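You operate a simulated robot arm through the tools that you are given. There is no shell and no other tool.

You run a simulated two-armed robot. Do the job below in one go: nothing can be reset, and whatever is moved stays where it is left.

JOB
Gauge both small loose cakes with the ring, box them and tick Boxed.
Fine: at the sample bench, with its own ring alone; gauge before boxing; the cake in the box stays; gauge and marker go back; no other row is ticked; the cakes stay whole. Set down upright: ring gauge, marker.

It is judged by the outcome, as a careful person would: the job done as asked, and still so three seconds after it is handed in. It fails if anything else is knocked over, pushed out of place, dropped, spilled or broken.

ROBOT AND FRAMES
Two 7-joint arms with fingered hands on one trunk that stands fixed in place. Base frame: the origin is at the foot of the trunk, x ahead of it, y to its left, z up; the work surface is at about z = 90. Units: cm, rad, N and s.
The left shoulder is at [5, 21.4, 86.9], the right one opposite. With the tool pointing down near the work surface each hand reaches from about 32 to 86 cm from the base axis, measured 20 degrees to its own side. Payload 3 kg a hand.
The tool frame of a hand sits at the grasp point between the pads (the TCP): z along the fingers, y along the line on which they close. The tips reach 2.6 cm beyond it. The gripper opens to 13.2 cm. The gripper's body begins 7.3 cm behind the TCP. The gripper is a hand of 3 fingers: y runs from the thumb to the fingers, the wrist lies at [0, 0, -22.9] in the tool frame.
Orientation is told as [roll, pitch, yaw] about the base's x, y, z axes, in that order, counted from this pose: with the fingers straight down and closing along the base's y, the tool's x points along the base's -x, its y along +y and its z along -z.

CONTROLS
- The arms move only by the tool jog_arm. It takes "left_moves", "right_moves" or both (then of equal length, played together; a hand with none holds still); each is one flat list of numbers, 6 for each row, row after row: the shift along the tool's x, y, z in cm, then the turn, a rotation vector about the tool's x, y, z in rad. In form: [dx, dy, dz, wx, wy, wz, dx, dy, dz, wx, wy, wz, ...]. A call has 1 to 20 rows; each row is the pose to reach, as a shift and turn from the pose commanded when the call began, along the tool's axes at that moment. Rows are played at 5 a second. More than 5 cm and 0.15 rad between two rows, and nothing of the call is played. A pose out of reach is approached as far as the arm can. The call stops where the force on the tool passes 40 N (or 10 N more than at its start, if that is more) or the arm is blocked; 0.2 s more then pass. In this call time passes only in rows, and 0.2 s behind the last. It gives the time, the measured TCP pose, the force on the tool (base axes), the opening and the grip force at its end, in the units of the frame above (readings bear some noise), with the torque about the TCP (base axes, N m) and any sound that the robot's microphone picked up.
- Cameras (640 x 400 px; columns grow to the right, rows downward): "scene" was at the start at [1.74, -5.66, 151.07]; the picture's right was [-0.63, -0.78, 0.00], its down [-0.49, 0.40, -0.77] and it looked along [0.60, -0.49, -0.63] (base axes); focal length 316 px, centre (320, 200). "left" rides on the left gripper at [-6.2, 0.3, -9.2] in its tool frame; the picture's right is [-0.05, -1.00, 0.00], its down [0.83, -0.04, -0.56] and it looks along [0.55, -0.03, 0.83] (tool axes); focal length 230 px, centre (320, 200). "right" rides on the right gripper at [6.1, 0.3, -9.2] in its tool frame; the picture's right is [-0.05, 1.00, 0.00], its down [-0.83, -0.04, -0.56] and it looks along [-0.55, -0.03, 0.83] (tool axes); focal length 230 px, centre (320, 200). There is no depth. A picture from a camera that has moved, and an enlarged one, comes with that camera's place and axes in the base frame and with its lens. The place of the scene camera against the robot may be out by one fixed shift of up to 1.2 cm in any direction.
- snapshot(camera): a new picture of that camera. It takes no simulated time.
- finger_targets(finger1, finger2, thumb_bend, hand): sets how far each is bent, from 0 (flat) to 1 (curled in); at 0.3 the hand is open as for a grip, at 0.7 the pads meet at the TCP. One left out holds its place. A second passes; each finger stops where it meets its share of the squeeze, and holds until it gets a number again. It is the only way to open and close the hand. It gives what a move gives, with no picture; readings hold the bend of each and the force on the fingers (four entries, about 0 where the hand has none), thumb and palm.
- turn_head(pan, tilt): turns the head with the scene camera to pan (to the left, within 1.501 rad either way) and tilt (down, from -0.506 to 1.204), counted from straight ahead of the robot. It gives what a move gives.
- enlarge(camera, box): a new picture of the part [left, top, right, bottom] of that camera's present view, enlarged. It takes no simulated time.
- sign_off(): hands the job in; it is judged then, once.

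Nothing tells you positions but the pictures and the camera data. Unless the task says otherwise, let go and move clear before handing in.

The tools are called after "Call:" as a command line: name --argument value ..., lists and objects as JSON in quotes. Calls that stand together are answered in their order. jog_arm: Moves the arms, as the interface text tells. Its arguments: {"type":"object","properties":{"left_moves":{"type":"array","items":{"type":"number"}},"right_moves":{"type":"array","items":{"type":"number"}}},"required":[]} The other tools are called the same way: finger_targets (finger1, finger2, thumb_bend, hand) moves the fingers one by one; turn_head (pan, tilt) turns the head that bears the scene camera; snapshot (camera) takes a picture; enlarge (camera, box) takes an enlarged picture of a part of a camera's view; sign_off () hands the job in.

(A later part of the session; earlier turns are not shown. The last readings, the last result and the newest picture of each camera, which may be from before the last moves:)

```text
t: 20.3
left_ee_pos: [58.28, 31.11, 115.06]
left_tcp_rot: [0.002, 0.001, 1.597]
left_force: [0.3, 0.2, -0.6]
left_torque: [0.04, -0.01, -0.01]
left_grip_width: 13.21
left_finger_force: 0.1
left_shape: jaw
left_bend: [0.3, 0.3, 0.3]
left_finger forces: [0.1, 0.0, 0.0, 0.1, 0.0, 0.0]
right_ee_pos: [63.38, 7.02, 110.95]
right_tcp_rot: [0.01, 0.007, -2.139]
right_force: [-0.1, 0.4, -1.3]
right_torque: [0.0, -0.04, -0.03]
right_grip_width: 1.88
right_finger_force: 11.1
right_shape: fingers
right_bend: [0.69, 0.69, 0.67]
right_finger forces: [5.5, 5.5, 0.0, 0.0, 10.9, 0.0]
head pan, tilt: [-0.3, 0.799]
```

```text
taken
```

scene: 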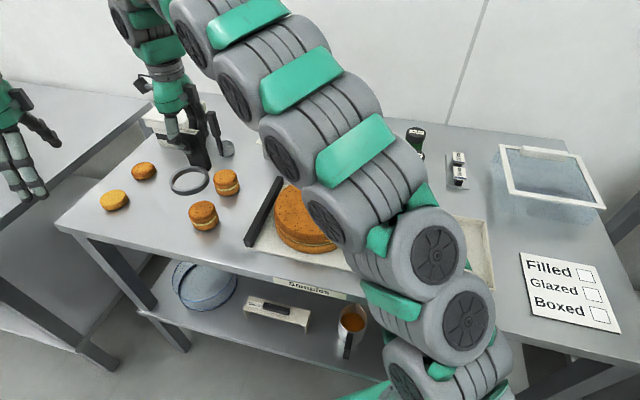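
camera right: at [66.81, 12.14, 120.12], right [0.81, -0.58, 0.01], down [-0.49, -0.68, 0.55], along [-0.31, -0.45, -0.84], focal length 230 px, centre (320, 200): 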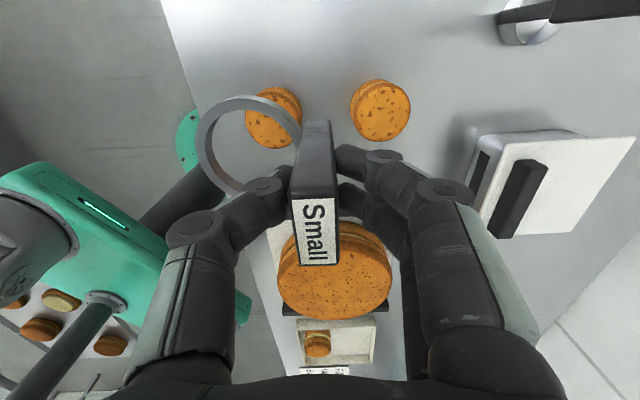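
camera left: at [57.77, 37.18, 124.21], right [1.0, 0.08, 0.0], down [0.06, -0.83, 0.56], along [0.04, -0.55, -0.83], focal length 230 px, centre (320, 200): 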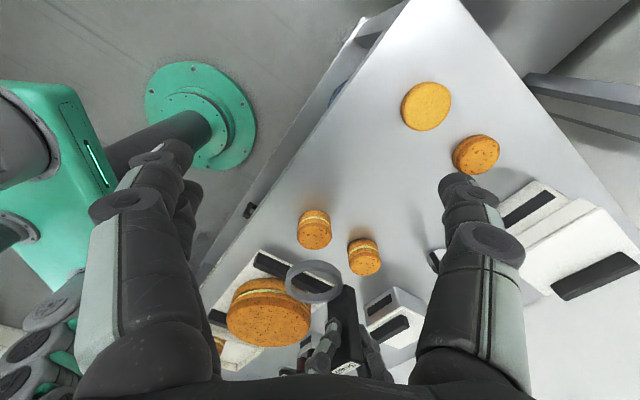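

The ring is now between and above the cakes, both seen by the right camera. I zoom in to measure the ring in the hand and the cakes under it.

Call:
enlarge --camera "right" --box '[185, 60, 345, 210]'

Call:
enlarge --camera "right" --box '[230, 60, 430, 170]'

Call:
enlarge --camera "left" --box '[260, 190, 420, 340]'

Call:
enlarge --camera "scene" --box '[130, 100, 280, 240]'

```text
2.67 times, centred on (265, 135) of right
camera zoom: at [66.81, 12.14, 120.12], right [0.81, -0.58, 0.01], down [-0.49, -0.68, 0.55], along [-0.31, -0.45, -0.84], focal length 614 px, centre (467, 373)
```

zoom: 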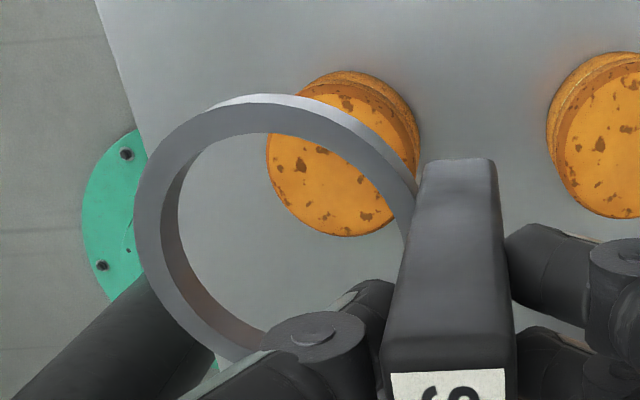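

```text
3.20 times, centred on (330, 115) of right
camera zoom: at [66.81, 12.14, 120.12], right [0.81, -0.58, 0.01], down [-0.49, -0.68, 0.55], along [-0.31, -0.45, -0.84], focal length 736 px, centre (288, 472)
```

zoom: 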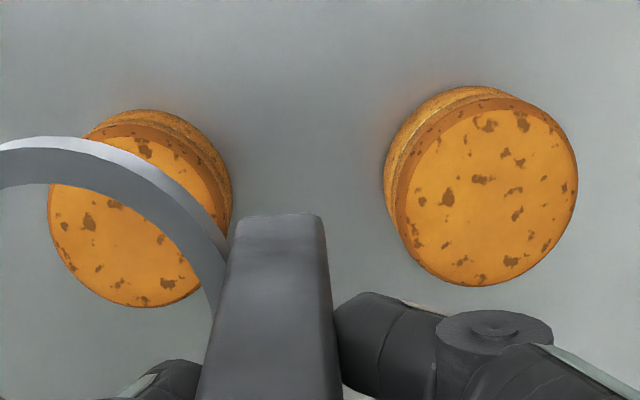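

```text
2.67 times, centred on (340, 265) of left
camera zoom: at [57.77, 37.18, 124.21], right [1.0, 0.08, 0.0], down [0.06, -0.83, 0.56], along [0.04, -0.55, -0.83], focal length 614 px, centre (267, 27)
```

zoom: 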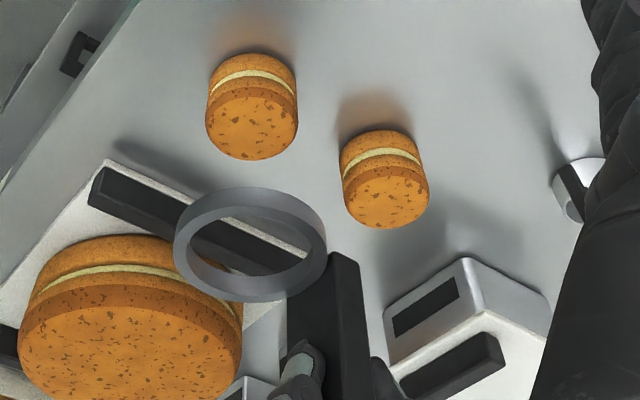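

```text
2.86 times, centred on (205, 170) of scene
camera zoom: at [2.82, -2.66, 150.13], right [-0.3, -0.96, 0.0], down [-0.68, 0.21, -0.7], along [0.67, -0.21, -0.72], focal length 902 px, centre (649, 286)
```

zoom: 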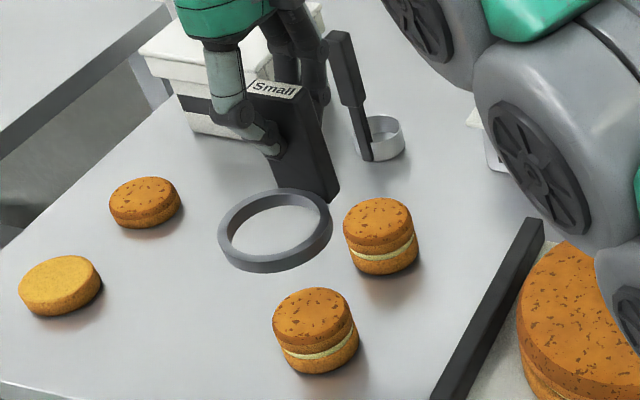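

Both cameras agree the ring centre is near (59.0, 9.5) and cake A near (58.85, 9.5), so it's almost aligned. I lower the ring to just above cake A with a small correction and look again.

Call:
jog_arm --right_moves '[-0.04, -0.07, 2.4, 0, 0, 0, -0.08, -0.14, 4.8, 0, 0, 0, -0.12, -0.21, 7.2, 0, 0, 0]'

Call:
enlarge --camera "left" --box '[260, 170, 420, 290]'

Call:
enlarge --camera "right" --box '[185, 60, 345, 210]'

Call:
enlarge --camera "scene" --box '[140, 120, 280, 240]'

```text
t: 21.1
left_ee_pos: [58.2, 31.13, 114.98]
left_tcp_rot: [0.0, -0.001, 1.597]
left_force: [-0.1, -0.1, -0.1]
left_torque: [-0.03, -0.01, 0.01]
left_grip_width: 13.22
left_finger_force: 0.1
left_shape: jaw
left_bend: [0.3, 0.3, 0.3]
left_finger forces: [0.0, 0.0, 0.0, 0.0, 0.1, 0.1]
right_ee_pos: [63.26, 6.99, 103.72]
right_tcp_rot: [0.011, 0.005, -2.136]
right_force: [0.4, 0.1, -0.3]
right_torque: [0.01, -0.01, -0.02]
right_grip_width: 1.9
right_finger_force: 10.7
right_shape: fingers
right_bend: [0.69, 0.69, 0.67]
right_finger forces: [5.6, 5.3, 0.1, 0.0, 10.8, 0.0]
head pan, tilt: [-0.3, 0.799]
```

```text
3.33 times, centred on (340, 230) of left
camera zoom: at [57.77, 37.19, 124.21], right [1.0, 0.08, 0.0], down [0.06, -0.83, 0.56], along [0.04, -0.55, -0.83], focal length 767 px, centre (253, 100)
```

zoom: 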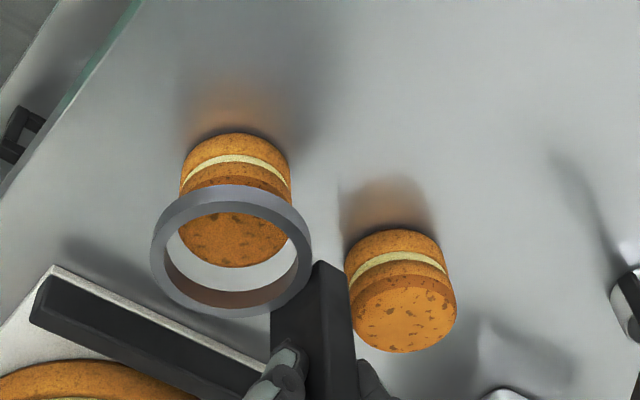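

```text
2.67 times, centred on (265, 135) of right
camera zoom: at [66.59, 12.08, 112.88], right [0.82, -0.58, 0.01], down [-0.49, -0.68, 0.55], along [-0.31, -0.45, -0.83], focal length 614 px, centre (467, 373)
```

zoom: 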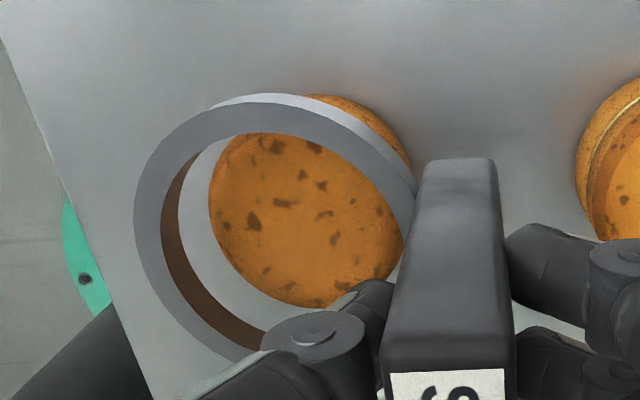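

```text
3.33 times, centred on (210, 180) of scene
camera zoom: at [2.82, -2.66, 150.13], right [-0.3, -0.96, 0.0], down [-0.68, 0.21, -0.7], along [0.67, -0.21, -0.72], focal length 1052 px, centre (687, 267)
```

zoom: 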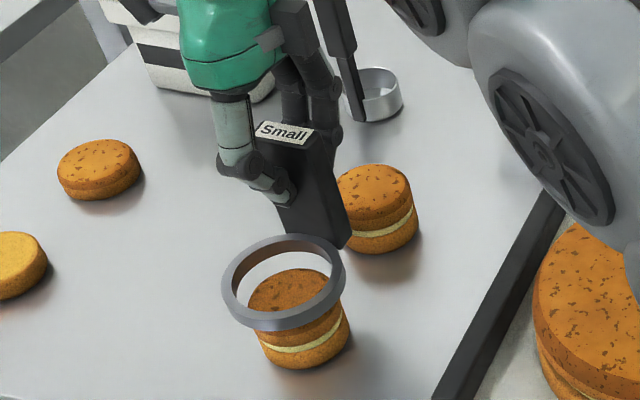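

The ring bore is visibly larger than the cake with some slack. Comparing three views, the ring needs to go about 0.3 cm toward -y; I correct that and lower a little more.

Call:
jog_arm --right_moves '[-0.28, 0.1, 0, 0, 0, 0, -0.28, 0.09, 0.9, 0, 0, 0]'

Call:
enlarge --camera "left" --box '[280, 190, 380, 270]'

Call:
enlarge --camera "right" --box '[185, 75, 325, 195]'

Call:
enlarge --camera "scene" --box '[170, 160, 270, 240]'

```text
t: 21.7
left_ee_pos: [58.24, 31.2, 114.91]
left_tcp_rot: [0.0, 0.0, 1.595]
left_force: [0.0, -0.6, -0.7]
left_torque: [0.02, 0.03, -0.02]
left_grip_width: 13.2
left_finger_force: 0.1
left_shape: jaw
left_bend: [0.3, 0.3, 0.3]
left_finger forces: [0.0, 0.0, 0.0, 0.1, 0.0, 0.1]
right_ee_pos: [63.16, 6.68, 102.92]
right_tcp_rot: [0.009, 0.006, -2.136]
right_force: [0.0, -0.7, 0.0]
right_torque: [-0.02, -0.03, 0.0]
right_grip_width: 1.89
right_finger_force: 10.8
right_shape: fingers
right_bend: [0.69, 0.69, 0.67]
right_finger forces: [5.5, 5.4, 0.0, 0.0, 11.0, 0.1]
head pan, tilt: [-0.3, 0.799]
```

```text
5.00 times, centred on (330, 230) of left
camera zoom: at [57.77, 37.19, 124.21], right [1.0, 0.08, 0.0], down [0.06, -0.83, 0.56], along [0.04, -0.55, -0.83], focal length 1150 px, centre (270, 50)
```

zoom: 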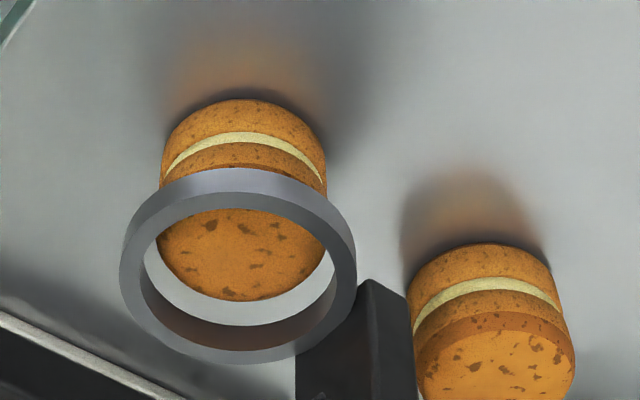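

```text
3.33 times, centred on (255, 135) of right
camera zoom: at [66.65, 11.75, 112.02], right [0.82, -0.58, 0.01], down [-0.49, -0.68, 0.55], along [-0.31, -0.45, -0.83], focal length 767 px, centre (537, 417)
```

zoom: 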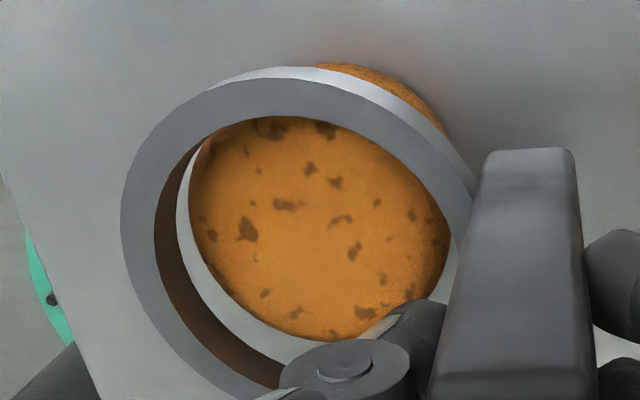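

```text
5.00 times, centred on (220, 200) of scene
camera zoom: at [2.82, -2.66, 150.13], right [-0.3, -0.96, 0.0], down [-0.68, 0.21, -0.7], along [0.67, -0.21, -0.72], focal length 1579 px, centre (820, 200)
```

zoom: 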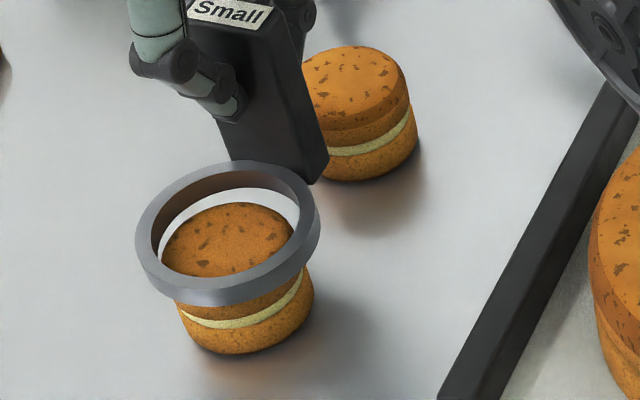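

The three views now put the ring within about 2 mm; cake top is near z 94.4 and ring bottom near 94.9. I make a tiny correction and lower in small steps watching the force.

Call:
jog_arm --right_moves '[0.08, -0.11, 0, 0, 0, 0, 0.08, -0.11, 0.4, 0, 0, 0]'

Call:
enlarge --camera "left" --box '[280, 190, 380, 270]'

Call:
enlarge --camera "right" --box '[185, 75, 325, 195]'

Call:
enlarge --camera "scene" --box '[170, 160, 270, 240]'

```text
t: 22.3
left_ee_pos: [58.15, 31.15, 115.03]
left_tcp_rot: [0.0, 0.0, 1.597]
left_force: [0.6, 0.7, -0.1]
left_torque: [-0.02, 0.03, 0.05]
left_grip_width: 13.18
left_finger_force: 0.0
left_shape: jaw
left_bend: [0.3, 0.3, 0.3]
left_finger forces: [0.1, 0.0, 0.0, 0.1, 0.0, 0.0]
right_ee_pos: [63.16, 6.76, 102.59]
right_tcp_rot: [0.01, 0.004, -2.136]
right_force: [1.2, 0.8, -1.9]
right_torque: [0.02, 0.02, 0.0]
right_grip_width: 1.9
right_finger_force: 10.6
right_shape: fingers
right_bend: [0.69, 0.69, 0.67]
right_finger forces: [5.5, 5.5, 0.0, 0.0, 10.9, 0.0]
head pan, tilt: [-0.3, 0.799]
```

```text
5.00 times, centred on (330, 230) of left
camera zoom: at [57.76, 37.19, 124.21], right [1.0, 0.08, 0.0], down [0.06, -0.83, 0.56], along [0.04, -0.55, -0.83], focal length 1150 px, centre (270, 50)
```

zoom: 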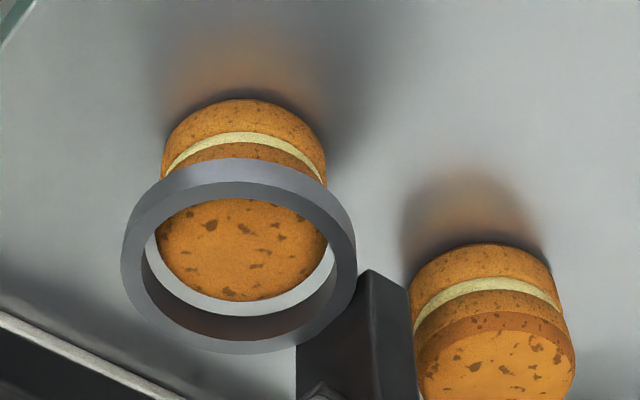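

```text
3.33 times, centred on (255, 135) of right
camera zoom: at [66.66, 11.87, 111.67], right [0.82, -0.58, 0.01], down [-0.49, -0.68, 0.55], along [-0.31, -0.45, -0.83], focal length 767 px, centre (537, 417)
```

zoom: 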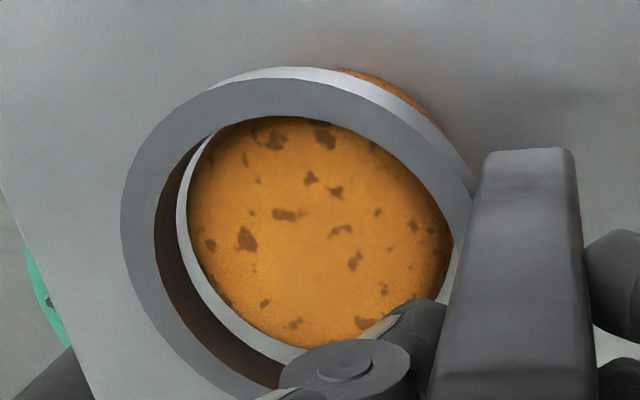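

```text
5.00 times, centred on (220, 200) of scene
camera zoom: at [2.82, -2.66, 150.13], right [-0.3, -0.96, 0.0], down [-0.68, 0.21, -0.7], along [0.67, -0.21, -0.72], focal length 1579 px, centre (820, 200)
```

zoom: 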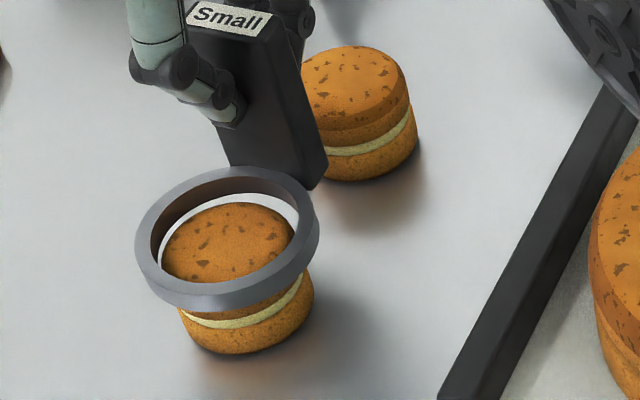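

Solving the three views together, the ring sits about 0.15–0.2 cm too far toward -y. I nudge it +y by that and step down gently.

Call:
jog_arm --right_moves '[0.13, -0.08, 0, 0, 0, 0, 0.13, -0.08, 0.3, 0, 0, 0]'

Call:
enlarge --camera "left" --box '[280, 190, 380, 270]'

Call:
enlarge --camera "right" --box '[185, 75, 325, 195]'

Call:
enlarge --camera "scene" --box '[170, 160, 270, 240]'

```text
t: 22.9
left_ee_pos: [58.16, 31.12, 114.81]
left_tcp_rot: [-0.001, 0.001, 1.597]
left_force: [0.3, 0.2, 1.6]
left_torque: [-0.01, 0.02, 0.0]
left_grip_width: 13.22
left_finger_force: 0.0
left_shape: jaw
left_bend: [0.3, 0.3, 0.3]
left_finger forces: [0.0, 0.1, 0.0, 0.0, 0.0, 0.0]
right_ee_pos: [63.23, 6.86, 102.17]
right_tcp_rot: [0.009, 0.005, -2.138]
right_force: [-0.2, 0.9, -0.9]
right_torque: [0.01, 0.0, 0.02]
right_grip_width: 1.88
right_finger_force: 11.0
right_shape: fingers
right_bend: [0.69, 0.69, 0.67]
right_finger forces: [5.6, 5.5, 0.1, 0.1, 10.9, 0.0]
head pan, tilt: [-0.3, 0.799]
```

```text
5.00 times, centred on (330, 230) of left
camera zoom: at [57.77, 37.19, 124.2], right [1.0, 0.08, 0.0], down [0.06, -0.83, 0.56], along [0.04, -0.55, -0.83], focal length 1150 px, centre (270, 50)
```

zoom: 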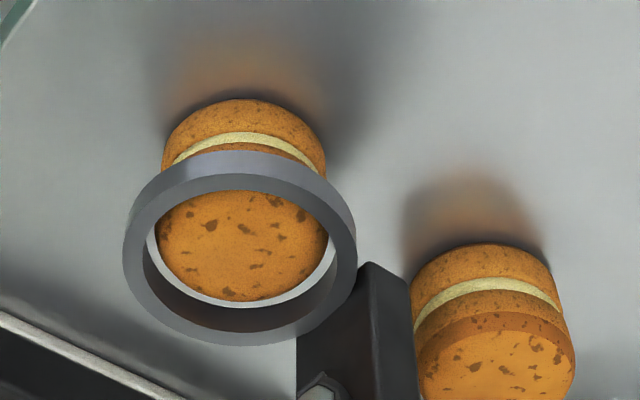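

```text
3.33 times, centred on (255, 135) of right
camera zoom: at [66.67, 11.96, 111.35], right [0.82, -0.58, 0.01], down [-0.49, -0.68, 0.55], along [-0.31, -0.45, -0.83], focal length 767 px, centre (537, 417)
```

zoom: 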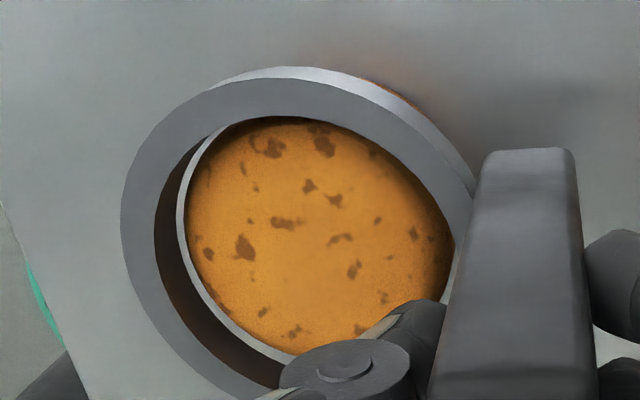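

```text
5.00 times, centred on (220, 200) of scene
camera zoom: at [2.82, -2.66, 150.13], right [-0.3, -0.96, 0.0], down [-0.68, 0.21, -0.7], along [0.67, -0.21, -0.72], focal length 1579 px, centre (820, 200)
```

zoom: 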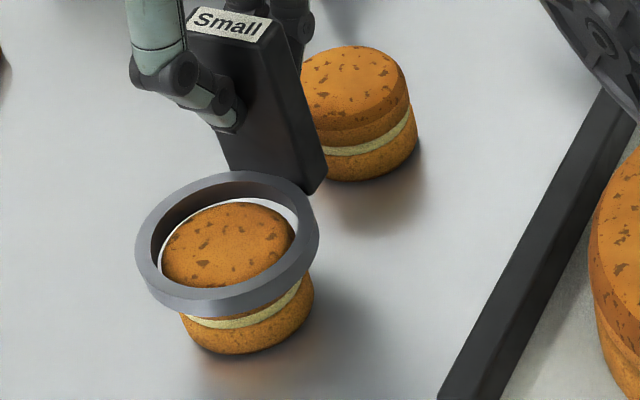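

No contact so far, and the gaps look even. Continuing down in small steps.

Call:
jog_arm --right_moves '[0.03, -0.03, 0.2, 0, 0, 0, 0.03, -0.03, 0.4, 0, 0, 0]'

Call:
enlarge --camera "left" --box '[280, 190, 380, 270]'

Call:
enlarge --camera "right" --box '[185, 75, 325, 195]'

Call:
enlarge --camera "scene" --box '[170, 160, 270, 240]'

```text
t: 23.5
left_ee_pos: [58.13, 31.18, 114.92]
left_tcp_rot: [-0.001, -0.001, 1.598]
left_force: [0.3, -0.4, 0.2]
left_torque: [0.0, 0.0, -0.01]
left_grip_width: 13.21
left_finger_force: 0.1
left_shape: jaw
left_bend: [0.3, 0.3, 0.3]
left_finger forces: [0.0, 0.0, 0.0, 0.1, 0.1, 0.0]
right_ee_pos: [63.22, 7.12, 101.91]
right_tcp_rot: [0.01, 0.006, -2.139]
right_force: [-0.1, -0.2, -1.2]
right_torque: [0.01, 0.01, -0.01]
right_grip_width: 1.9
right_finger_force: 10.8
right_shape: fingers
right_bend: [0.69, 0.69, 0.67]
right_finger forces: [5.6, 5.4, 0.0, 0.1, 10.9, 0.0]
head pan, tilt: [-0.3, 0.799]
```

```text
5.00 times, centred on (330, 230) of left
camera zoom: at [57.77, 37.19, 124.21], right [1.0, 0.08, 0.0], down [0.06, -0.83, 0.56], along [0.04, -0.55, -0.83], focal length 1150 px, centre (270, 50)
```

zoom: 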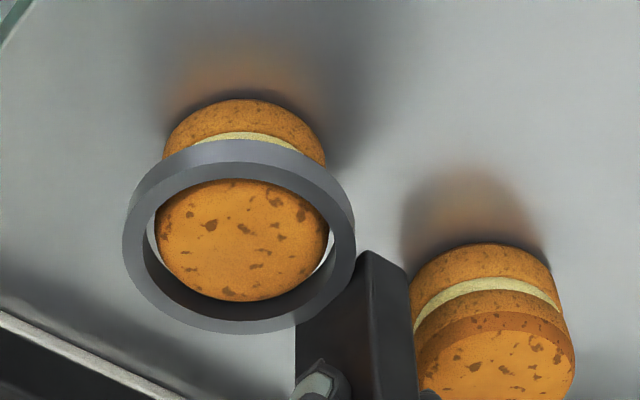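

```text
3.33 times, centred on (255, 135) of right
camera zoom: at [66.63, 12.11, 110.95], right [0.82, -0.58, 0.01], down [-0.49, -0.68, 0.55], along [-0.31, -0.45, -0.83], focal length 767 px, centre (537, 417)
```

zoom: 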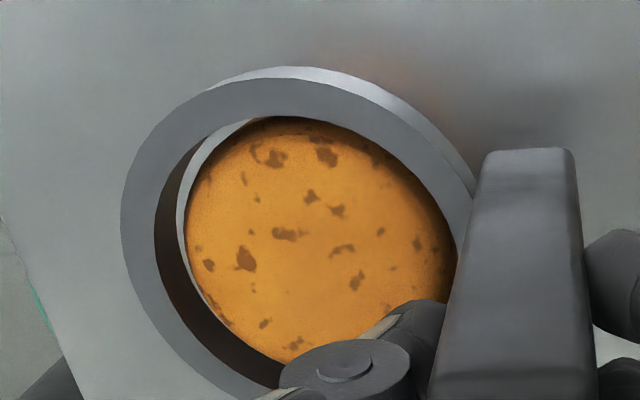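

```text
5.00 times, centred on (220, 200) of scene
camera zoom: at [2.82, -2.65, 150.13], right [-0.3, -0.96, 0.0], down [-0.68, 0.21, -0.7], along [0.67, -0.21, -0.72], focal length 1579 px, centre (820, 200)
```

zoom: 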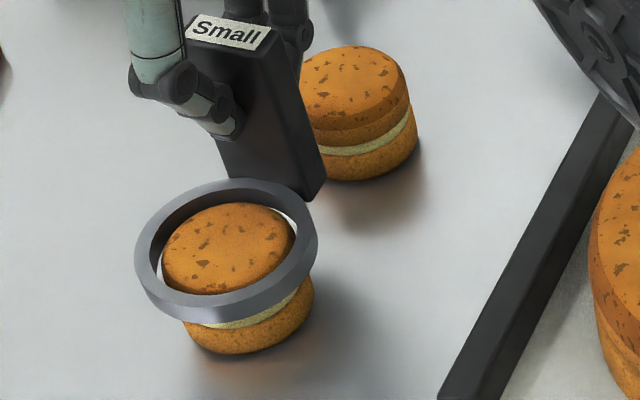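

The ring is now just below the cake's top edge without touching. I continue down in half-centimetre steps.

Call:
jog_arm --right_moves '[0, 0, 0.3, 0, 0, 0, 0, 0, 0.6, 0, 0, 0]'

Call:
enlarge --camera "left" --box '[280, 190, 380, 270]'

Call:
enlarge --camera "right" --box '[185, 75, 325, 195]'

Call:
enlarge --camera "scene" --box '[170, 160, 270, 240]'

```text
t: 24.1
left_ee_pos: [58.09, 31.2, 114.99]
left_tcp_rot: [0.0, 0.0, 1.597]
left_force: [-0.5, 0.7, -0.7]
left_torque: [0.01, -0.05, 0.0]
left_grip_width: 13.19
left_finger_force: 0.2
left_shape: jaw
left_bend: [0.3, 0.3, 0.3]
left_finger forces: [0.1, 0.1, 0.0, 0.1, 0.0, 0.0]
right_ee_pos: [63.27, 6.95, 101.26]
right_tcp_rot: [0.011, 0.006, -2.136]
right_force: [0.6, 0.4, -1.1]
right_torque: [0.02, 0.0, 0.0]
right_grip_width: 1.9
right_finger_force: 10.9
right_shape: fingers
right_bend: [0.69, 0.69, 0.67]
right_finger forces: [5.5, 5.4, 0.0, 0.0, 10.9, 0.2]
head pan, tilt: [-0.3, 0.799]
```

```text
5.00 times, centred on (330, 230) of left
camera zoom: at [57.76, 37.19, 124.21], right [1.0, 0.08, 0.0], down [0.06, -0.83, 0.56], along [0.04, -0.55, -0.83], focal length 1150 px, centre (270, 50)
```

zoom: 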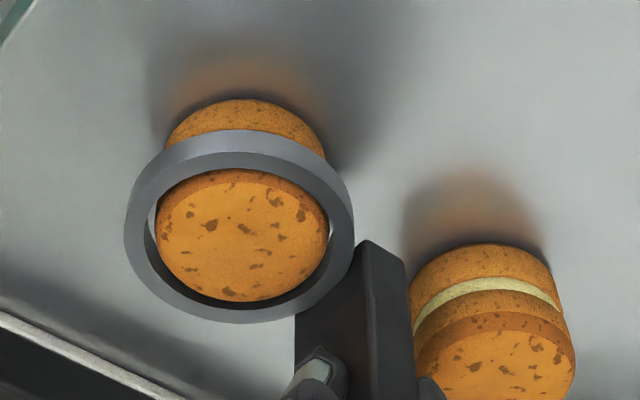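

```text
3.33 times, centred on (255, 135) of right
camera zoom: at [66.61, 12.02, 110.34], right [0.82, -0.58, 0.01], down [-0.49, -0.68, 0.55], along [-0.31, -0.45, -0.83], focal length 767 px, centre (537, 417)
```

zoom: 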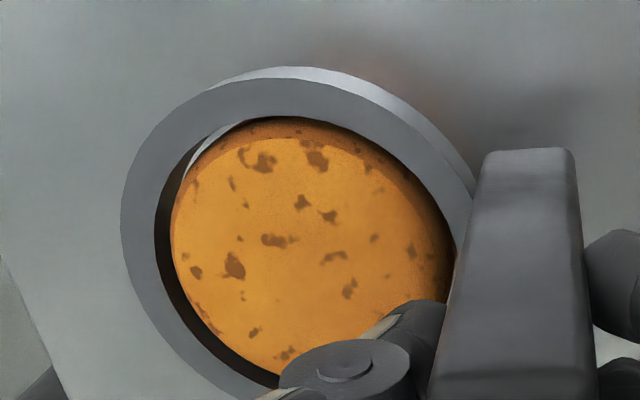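

```text
5.00 times, centred on (220, 200) of scene
camera zoom: at [2.82, -2.66, 150.13], right [-0.3, -0.96, 0.0], down [-0.68, 0.21, -0.7], along [0.67, -0.21, -0.72], focal length 1579 px, centre (820, 200)
```

zoom: 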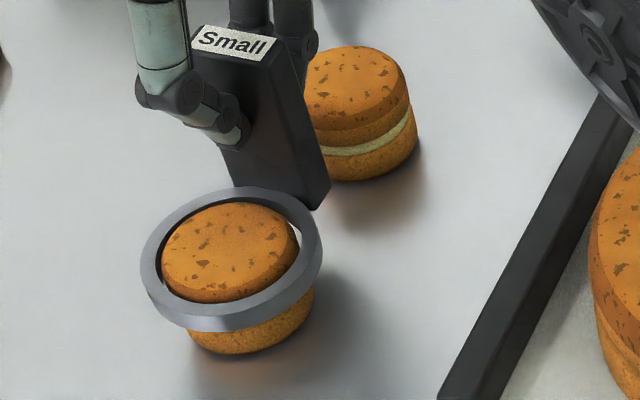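

The ring has slipped over the cake cleanly. I lower it further toward the table.

Call:
jog_arm --right_moves '[0, 0, 0.35, 0, 0, 0, 0, 0, 0.7, 0, 0, 0, 0, 0, 1.05, 0, 0, 0]'

Call:
enlarge --camera "left" --box '[280, 190, 380, 270]'

Call:
enlarge --camera "right" --box '[185, 75, 325, 195]'

Call:
enlarge --camera "scene" --box '[170, 160, 270, 240]'

```text
t: 24.9
left_ee_pos: [58.24, 31.18, 115.02]
left_tcp_rot: [0.0, 0.0, 1.598]
left_force: [0.1, 0.1, 0.4]
left_torque: [0.0, 0.01, -0.02]
left_grip_width: 13.21
left_finger_force: 0.1
left_shape: jaw
left_bend: [0.3, 0.3, 0.3]
left_finger forces: [0.0, 0.0, 0.0, 0.0, 0.0, 0.1]
right_ee_pos: [63.08, 6.96, 100.22]
right_tcp_rot: [0.011, 0.006, -2.137]
right_force: [0.4, -0.4, -1.3]
right_torque: [0.0, 0.01, 0.0]
right_grip_width: 1.9
right_finger_force: 10.8
right_shape: fingers
right_bend: [0.69, 0.69, 0.67]
right_finger forces: [5.5, 5.4, 0.0, 0.1, 10.9, 0.1]
head pan, tilt: [-0.3, 0.799]
```

```text
5.00 times, centred on (330, 230) of left
camera zoom: at [57.76, 37.19, 124.21], right [1.0, 0.08, 0.0], down [0.06, -0.83, 0.56], along [0.04, -0.55, -0.83], focal length 1150 px, centre (270, 50)
```

zoom: 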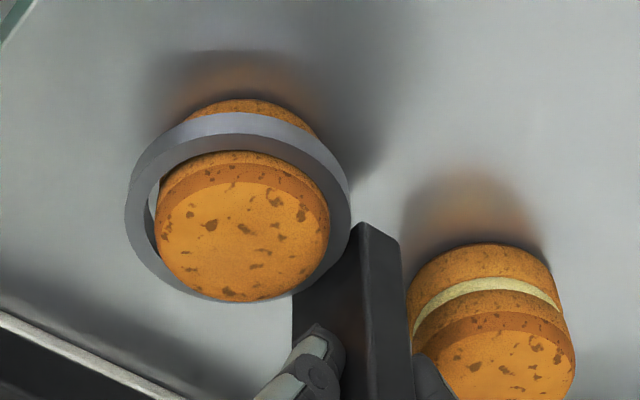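

```text
3.33 times, centred on (255, 135) of right
camera zoom: at [66.55, 12.01, 109.34], right [0.81, -0.58, 0.01], down [-0.49, -0.68, 0.55], along [-0.31, -0.45, -0.83], focal length 767 px, centre (537, 417)
```

zoom: 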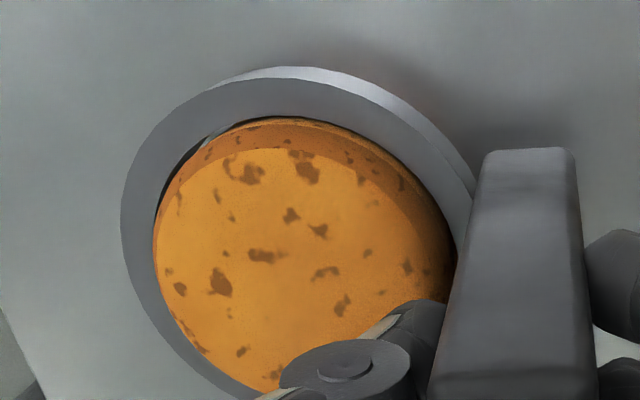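

```text
5.00 times, centred on (220, 200) of scene
camera zoom: at [2.82, -2.66, 150.13], right [-0.3, -0.96, 0.0], down [-0.68, 0.21, -0.7], along [0.67, -0.21, -0.72], focal length 1579 px, centre (820, 200)
```

zoom: 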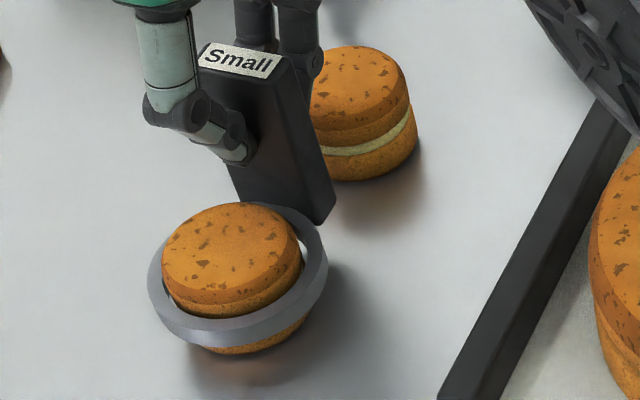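

Half way down around the cake, still no force. I trim the position slightly (+x 0.07) and go down another centimetre.

Call:
jog_arm --right_moves '[0.04, 0.06, 0.3, 0, 0, 0, 0.04, 0.06, 0.65, 0, 0, 0, 0.04, 0.06, 1.0, 0, 0, 0]'

Call:
enlarge --camera "left" --box '[280, 190, 380, 270]'

Call:
enlarge --camera "right" --box '[185, 75, 325, 195]'

Call:
enlarge --camera "scene" --box '[170, 160, 270, 240]'

```text
t: 25.7
left_ee_pos: [58.15, 31.23, 115.06]
left_tcp_rot: [0.001, 0.0, 1.597]
left_force: [-0.4, 0.6, -0.4]
left_torque: [-0.02, -0.03, 0.0]
left_grip_width: 13.2
left_finger_force: 0.1
left_shape: jaw
left_bend: [0.3, 0.3, 0.3]
left_finger forces: [0.1, 0.0, 0.1, 0.0, 0.1, 0.1]
right_ee_pos: [63.2, 6.96, 99.15]
right_tcp_rot: [0.007, 0.004, -2.137]
right_force: [-0.2, 0.5, -0.7]
right_torque: [0.02, -0.01, -0.03]
right_grip_width: 1.88
right_finger_force: 10.8
right_shape: fingers
right_bend: [0.69, 0.69, 0.67]
right_finger forces: [5.5, 5.4, 0.0, 0.0, 10.9, 0.0]
head pan, tilt: [-0.3, 0.799]
```

```text
5.00 times, centred on (330, 230) of left
camera zoom: at [57.77, 37.19, 124.21], right [1.0, 0.08, 0.0], down [0.06, -0.83, 0.56], along [0.04, -0.55, -0.83], focal length 1150 px, centre (270, 50)
```

zoom: 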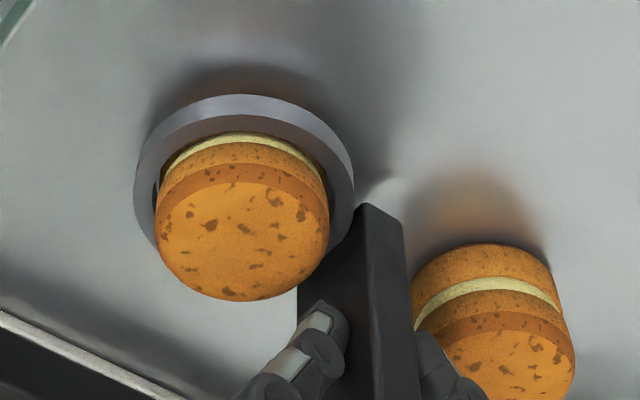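

```text
3.33 times, centred on (255, 135) of right
camera zoom: at [66.75, 12.06, 108.31], right [0.81, -0.58, 0.01], down [-0.49, -0.68, 0.55], along [-0.31, -0.45, -0.83], focal length 767 px, centre (537, 417)
```

zoom: 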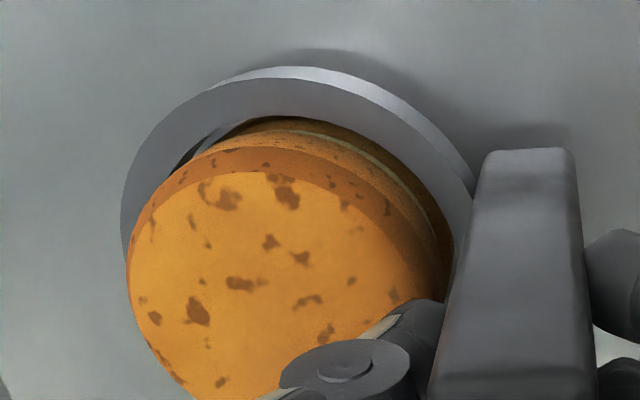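

```text
5.00 times, centred on (220, 200) of scene
camera zoom: at [2.82, -2.65, 150.13], right [-0.3, -0.96, 0.0], down [-0.68, 0.21, -0.7], along [0.67, -0.21, -0.72], focal length 1579 px, centre (820, 200)
```

zoom: 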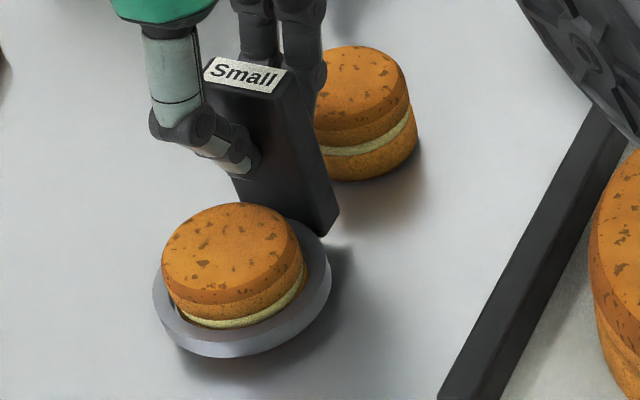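

The ring surrounds the cake with about 1 cm left to the table. I bring it down to the table gently.

Call:
jog_arm --right_moves '[0, 0, 0.3, 0, 0, 0, 0, 0, 0.6, 0, 0, 0, 0, 0, 0.85, 0, 0, 0]'

Call:
enlarge --camera "left" --box '[280, 190, 380, 270]'

Call:
enlarge --camera "scene" --box '[170, 160, 270, 240]'

```text
t: 26.5
left_ee_pos: [58.18, 31.18, 114.96]
left_tcp_rot: [0.001, 0.001, 1.595]
left_force: [-0.3, -1.0, 0.0]
left_torque: [0.02, 0.01, 0.01]
left_grip_width: 13.19
left_finger_force: 0.0
left_shape: jaw
left_bend: [0.3, 0.3, 0.3]
left_finger forces: [0.1, 0.1, 0.1, 0.0, 0.1, 0.0]
right_ee_pos: [63.32, 7.1, 98.26]
right_tcp_rot: [0.011, 0.005, -2.136]
right_force: [-0.3, 0.3, -0.6]
right_torque: [0.01, -0.02, 0.02]
right_grip_width: 1.88
right_finger_force: 11.2
right_shape: fingers
right_bend: [0.69, 0.69, 0.67]
right_finger forces: [5.5, 5.4, 0.0, 0.0, 10.8, 0.0]
head pan, tilt: [-0.3, 0.799]
```

```text
5.00 times, centred on (330, 230) of left
camera zoom: at [57.76, 37.19, 124.21], right [1.0, 0.08, 0.0], down [0.06, -0.83, 0.56], along [0.04, -0.55, -0.83], focal length 1150 px, centre (270, 50)
```

zoom: 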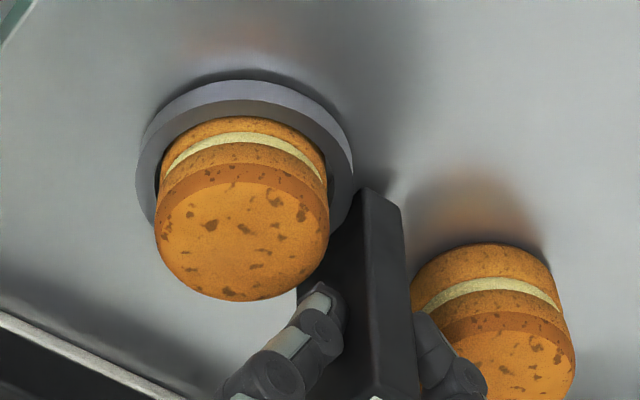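

```text
5.00 times, centred on (220, 200) of scene
camera zoom: at [2.82, -2.65, 150.13], right [-0.3, -0.96, 0.0], down [-0.68, 0.21, -0.7], along [0.67, -0.21, -0.72], focal length 1579 px, centre (820, 200)
```

zoom: 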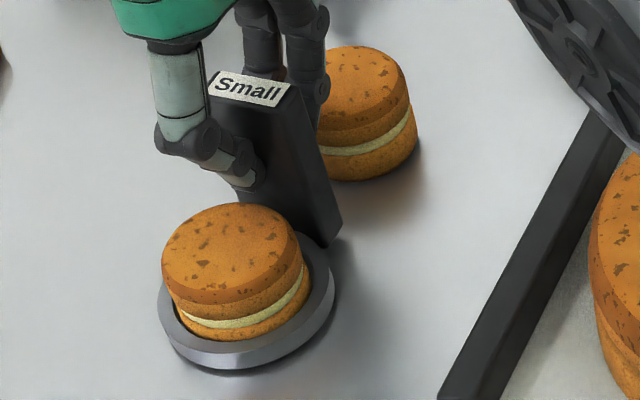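

Nearly seated. One last small step until it touches the table.

Call:
jog_arm --right_moves '[0, 0, 0.12, 0, 0, 0, 0, 0, 0.25, 0, 0, 0, 0, 0, 0.25, 0, 0, 0]'

Call:
enlarge --camera "left" --box '[280, 190, 380, 270]'

Call:
enlarge --camera "scene" --box '[170, 160, 270, 240]'

```text
t: 27.3
left_ee_pos: [58.17, 31.14, 114.92]
left_tcp_rot: [0.001, 0.002, 1.597]
left_force: [1.2, 0.9, 0.2]
left_torque: [0.01, 0.0, 0.02]
left_grip_width: 13.17
left_finger_force: 0.1
left_shape: jaw
left_bend: [0.3, 0.3, 0.3]
left_finger forces: [0.0, 0.0, 0.0, 0.0, 0.1, 0.1]
right_ee_pos: [63.43, 7.0, 98.11]
right_tcp_rot: [0.012, 0.005, -2.136]
right_force: [-1.2, 0.1, -1.1]
right_torque: [-0.01, 0.02, -0.01]
right_grip_width: 1.88
right_finger_force: 10.8
right_shape: fingers
right_bend: [0.69, 0.69, 0.67]
right_finger forces: [5.6, 5.4, 0.0, 0.1, 11.0, 0.1]
head pan, tilt: [-0.3, 0.799]
```

```text
5.00 times, centred on (330, 230) of left
camera zoom: at [57.77, 37.19, 124.21], right [1.0, 0.08, 0.0], down [0.06, -0.83, 0.56], along [0.04, -0.55, -0.83], focal length 1150 px, centre (270, 50)
```

zoom: 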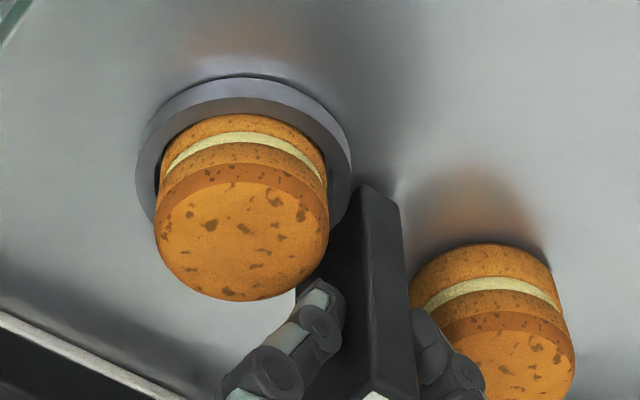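

```text
5.00 times, centred on (220, 200) of scene
camera zoom: at [2.82, -2.66, 150.13], right [-0.3, -0.96, 0.0], down [-0.68, 0.21, -0.7], along [0.67, -0.21, -0.72], focal length 1579 px, centre (820, 200)
```

zoom: 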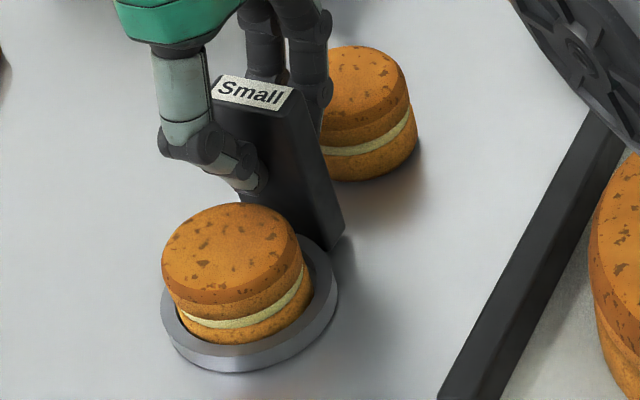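

Still free of the table by a hair; 0.15 cm more.

Call:
jog_arm --right_moves '[-0.03, 0, 0.08, 0, 0, 0, -0.03, 0, 0.16, 0, 0, 0, -0.03, 0, 0.16, 0, 0, 0, -0.03, 0, 0.16, 0, 0, 0]'

Call:
enlarge --camera "left" --box '[280, 190, 380, 270]'

```text
t: 28.3
left_ee_pos: [58.23, 31.2, 114.89]
left_tcp_rot: [-0.001, -0.001, 1.596]
left_force: [0.3, -0.2, -0.5]
left_torque: [-0.01, -0.03, 0.02]
left_grip_width: 13.21
left_finger_force: 0.0
left_shape: jaw
left_bend: [0.3, 0.3, 0.3]
left_finger forces: [0.0, 0.0, 0.0, 0.0, 0.0, 0.0]
right_ee_pos: [63.23, 6.91, 97.94]
right_tcp_rot: [0.008, 0.005, -2.136]
right_force: [0.0, 0.4, -0.8]
right_torque: [0.04, -0.01, 0.01]
right_grip_width: 1.9
right_finger_force: 10.5
right_shape: fingers
right_bend: [0.69, 0.69, 0.67]
right_finger forces: [5.5, 5.5, 0.1, 0.0, 10.9, 0.0]
head pan, tilt: [-0.3, 0.799]
```

```text
5.00 times, centred on (330, 230) of left
camera zoom: at [57.77, 37.19, 124.21], right [1.0, 0.08, 0.0], down [0.06, -0.83, 0.56], along [0.04, -0.55, -0.83], focal length 1150 px, centre (270, 50)
```

zoom: 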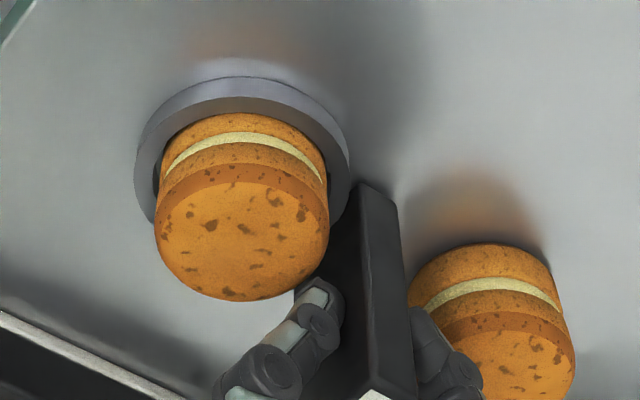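

Cake A is gauged: the ring stands around it right at the table and the cake hasn't moved. Now I lift the ring straight off.

Call:
jog_arm --right_moves '[0, 0, -0.4, 0, 0, 0, 0, 0, -0.9, 0, 0, 0, 0, 0, -1.5, 0, 0, 0, 0, 0, -2.2, 0, 0, 0, 0, 0, -3.0, 0, 0, 0, 0, 0, -4.0, 0, 0, 0, 0, 0, -5.2, 0, 0, 0, 0, 0, -6.8, 0, 0, 0]'

Call:
snapshot --camera "left"

Call:
enlarge --camera "scene" --box '[140, 120, 280, 240]'

```text
t: 30.1
left_ee_pos: [58.13, 31.08, 114.94]
left_tcp_rot: [-0.002, 0.001, 1.596]
left_force: [-0.4, 0.3, -0.2]
left_torque: [-0.03, 0.02, -0.01]
left_grip_width: 13.19
left_finger_force: 0.0
left_shape: jaw
left_bend: [0.3, 0.3, 0.3]
left_finger forces: [0.0, 0.1, 0.0, 0.0, 0.0, 0.1]
right_ee_pos: [63.2, 6.87, 104.66]
right_tcp_rot: [0.009, 0.005, -2.136]
right_force: [-0.5, -0.1, -2.4]
right_torque: [0.01, -0.04, 0.04]
right_grip_width: 1.9
right_finger_force: 11.0
right_shape: fingers
right_bend: [0.69, 0.69, 0.67]
right_finger forces: [5.5, 5.5, 0.0, 0.0, 10.9, 0.0]
head pan, tilt: [-0.3, 0.799]
```

```text
taken
camera left: at [57.77, 37.19, 124.21], right [1.0, 0.08, 0.0], down [0.06, -0.83, 0.56], along [0.04, -0.55, -0.83], focal length 230 px, centre (320, 200)
```

left: 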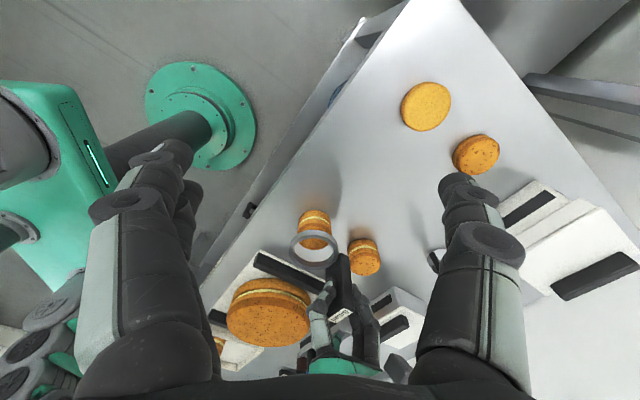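

```text
3.33 times, centred on (210, 180) of scene
camera zoom: at [2.82, -2.66, 150.13], right [-0.3, -0.96, 0.0], down [-0.68, 0.21, -0.7], along [0.67, -0.21, -0.72], focal length 1052 px, centre (687, 267)
```

zoom: 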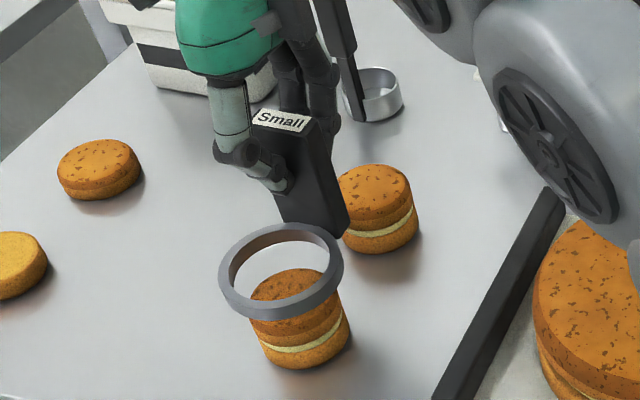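

Cake A is untouched. I now move the ring across to cake B, turning the hand by half a radian to stay well within reach.

Call:
jog_arm --right_moves '[-0.56, 2.95, 0, 0, 0, 0.125, -1.11, 5.9, 0, 0, 0, 0.25, -1.67, 8.85, 0, 0, 0, 0.375, -2.22, 11.8, 0, 0, 0, 0.5]'

Call:
snapshot --camera "left"

Call:
enlarge --camera "left" --box '[310, 200, 410, 280]'

Call:
enlarge --camera "right" --box '[185, 75, 325, 195]'

Call:
enlarge --camera "scene" --box '[180, 130, 280, 210]'

```text
t: 31.1
left_ee_pos: [58.16, 31.15, 114.95]
left_tcp_rot: [0.001, 0.0, 1.598]
left_force: [-0.4, -0.2, -0.4]
left_torque: [0.0, 0.02, -0.03]
left_grip_width: 13.18
left_finger_force: 0.0
left_shape: jaw
left_bend: [0.3, 0.3, 0.3]
left_finger forces: [0.0, 0.0, 0.0, 0.0, 0.1, 0.1]
right_ee_pos: [71.79, -1.18, 104.92]
right_tcp_rot: [0.006, 0.009, -2.64]
right_force: [0.4, 0.1, -0.4]
right_torque: [-0.01, 0.01, 0.02]
right_grip_width: 1.88
right_finger_force: 10.4
right_shape: fingers
right_bend: [0.69, 0.69, 0.67]
right_finger forces: [5.5, 5.4, 0.0, 0.0, 11.1, 0.0]
head pan, tilt: [-0.3, 0.799]
```

```text
taken
camera left: at [57.76, 37.2, 124.21], right [1.0, 0.08, 0.0], down [0.06, -0.83, 0.56], along [0.04, -0.55, -0.83], focal length 230 px, centre (320, 200)
```

left: 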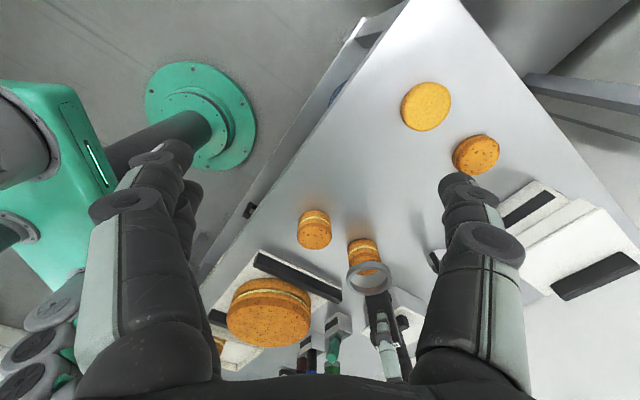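

```text
5.00 times, centred on (360, 240) of left
camera zoom: at [57.76, 37.2, 124.21], right [1.0, 0.08, 0.0], down [0.06, -0.83, 0.56], along [0.04, -0.55, -0.83], focal length 1150 px, centre (120, 0)
```

zoom: 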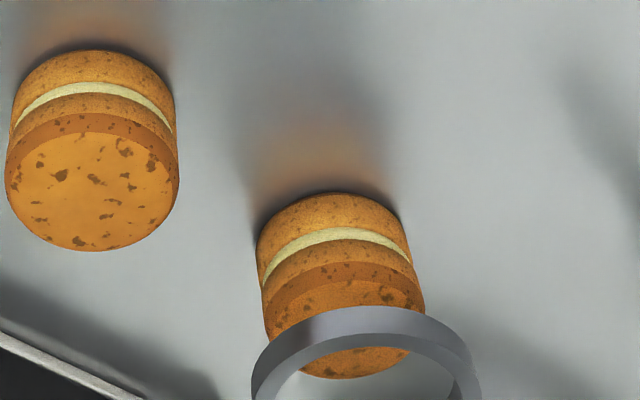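

```text
3.33 times, centred on (255, 135) of right
camera zoom: at [77.31, 1.55, 114.01], right [0.44, -0.9, 0.01], down [-0.75, -0.36, 0.55], along [-0.49, -0.24, -0.84], focal length 767 px, centre (537, 417)
```

zoom: 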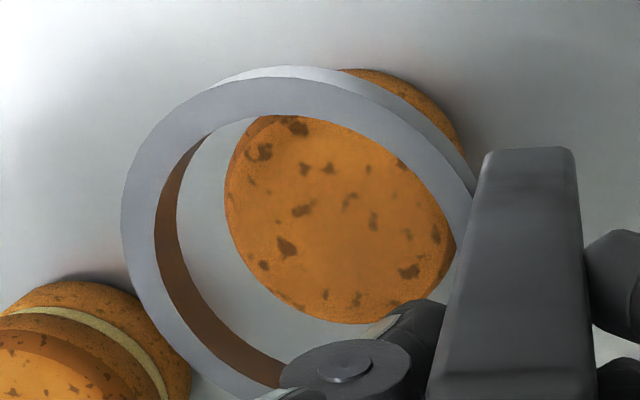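

```text
5.00 times, centred on (230, 170) of scene
camera zoom: at [2.82, -2.65, 150.13], right [-0.3, -0.96, 0.0], down [-0.68, 0.21, -0.7], along [0.67, -0.21, -0.72], focal length 1579 px, centre (770, 350)
```

zoom: 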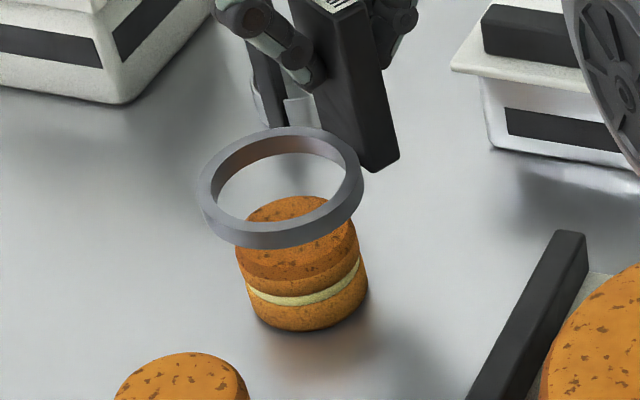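

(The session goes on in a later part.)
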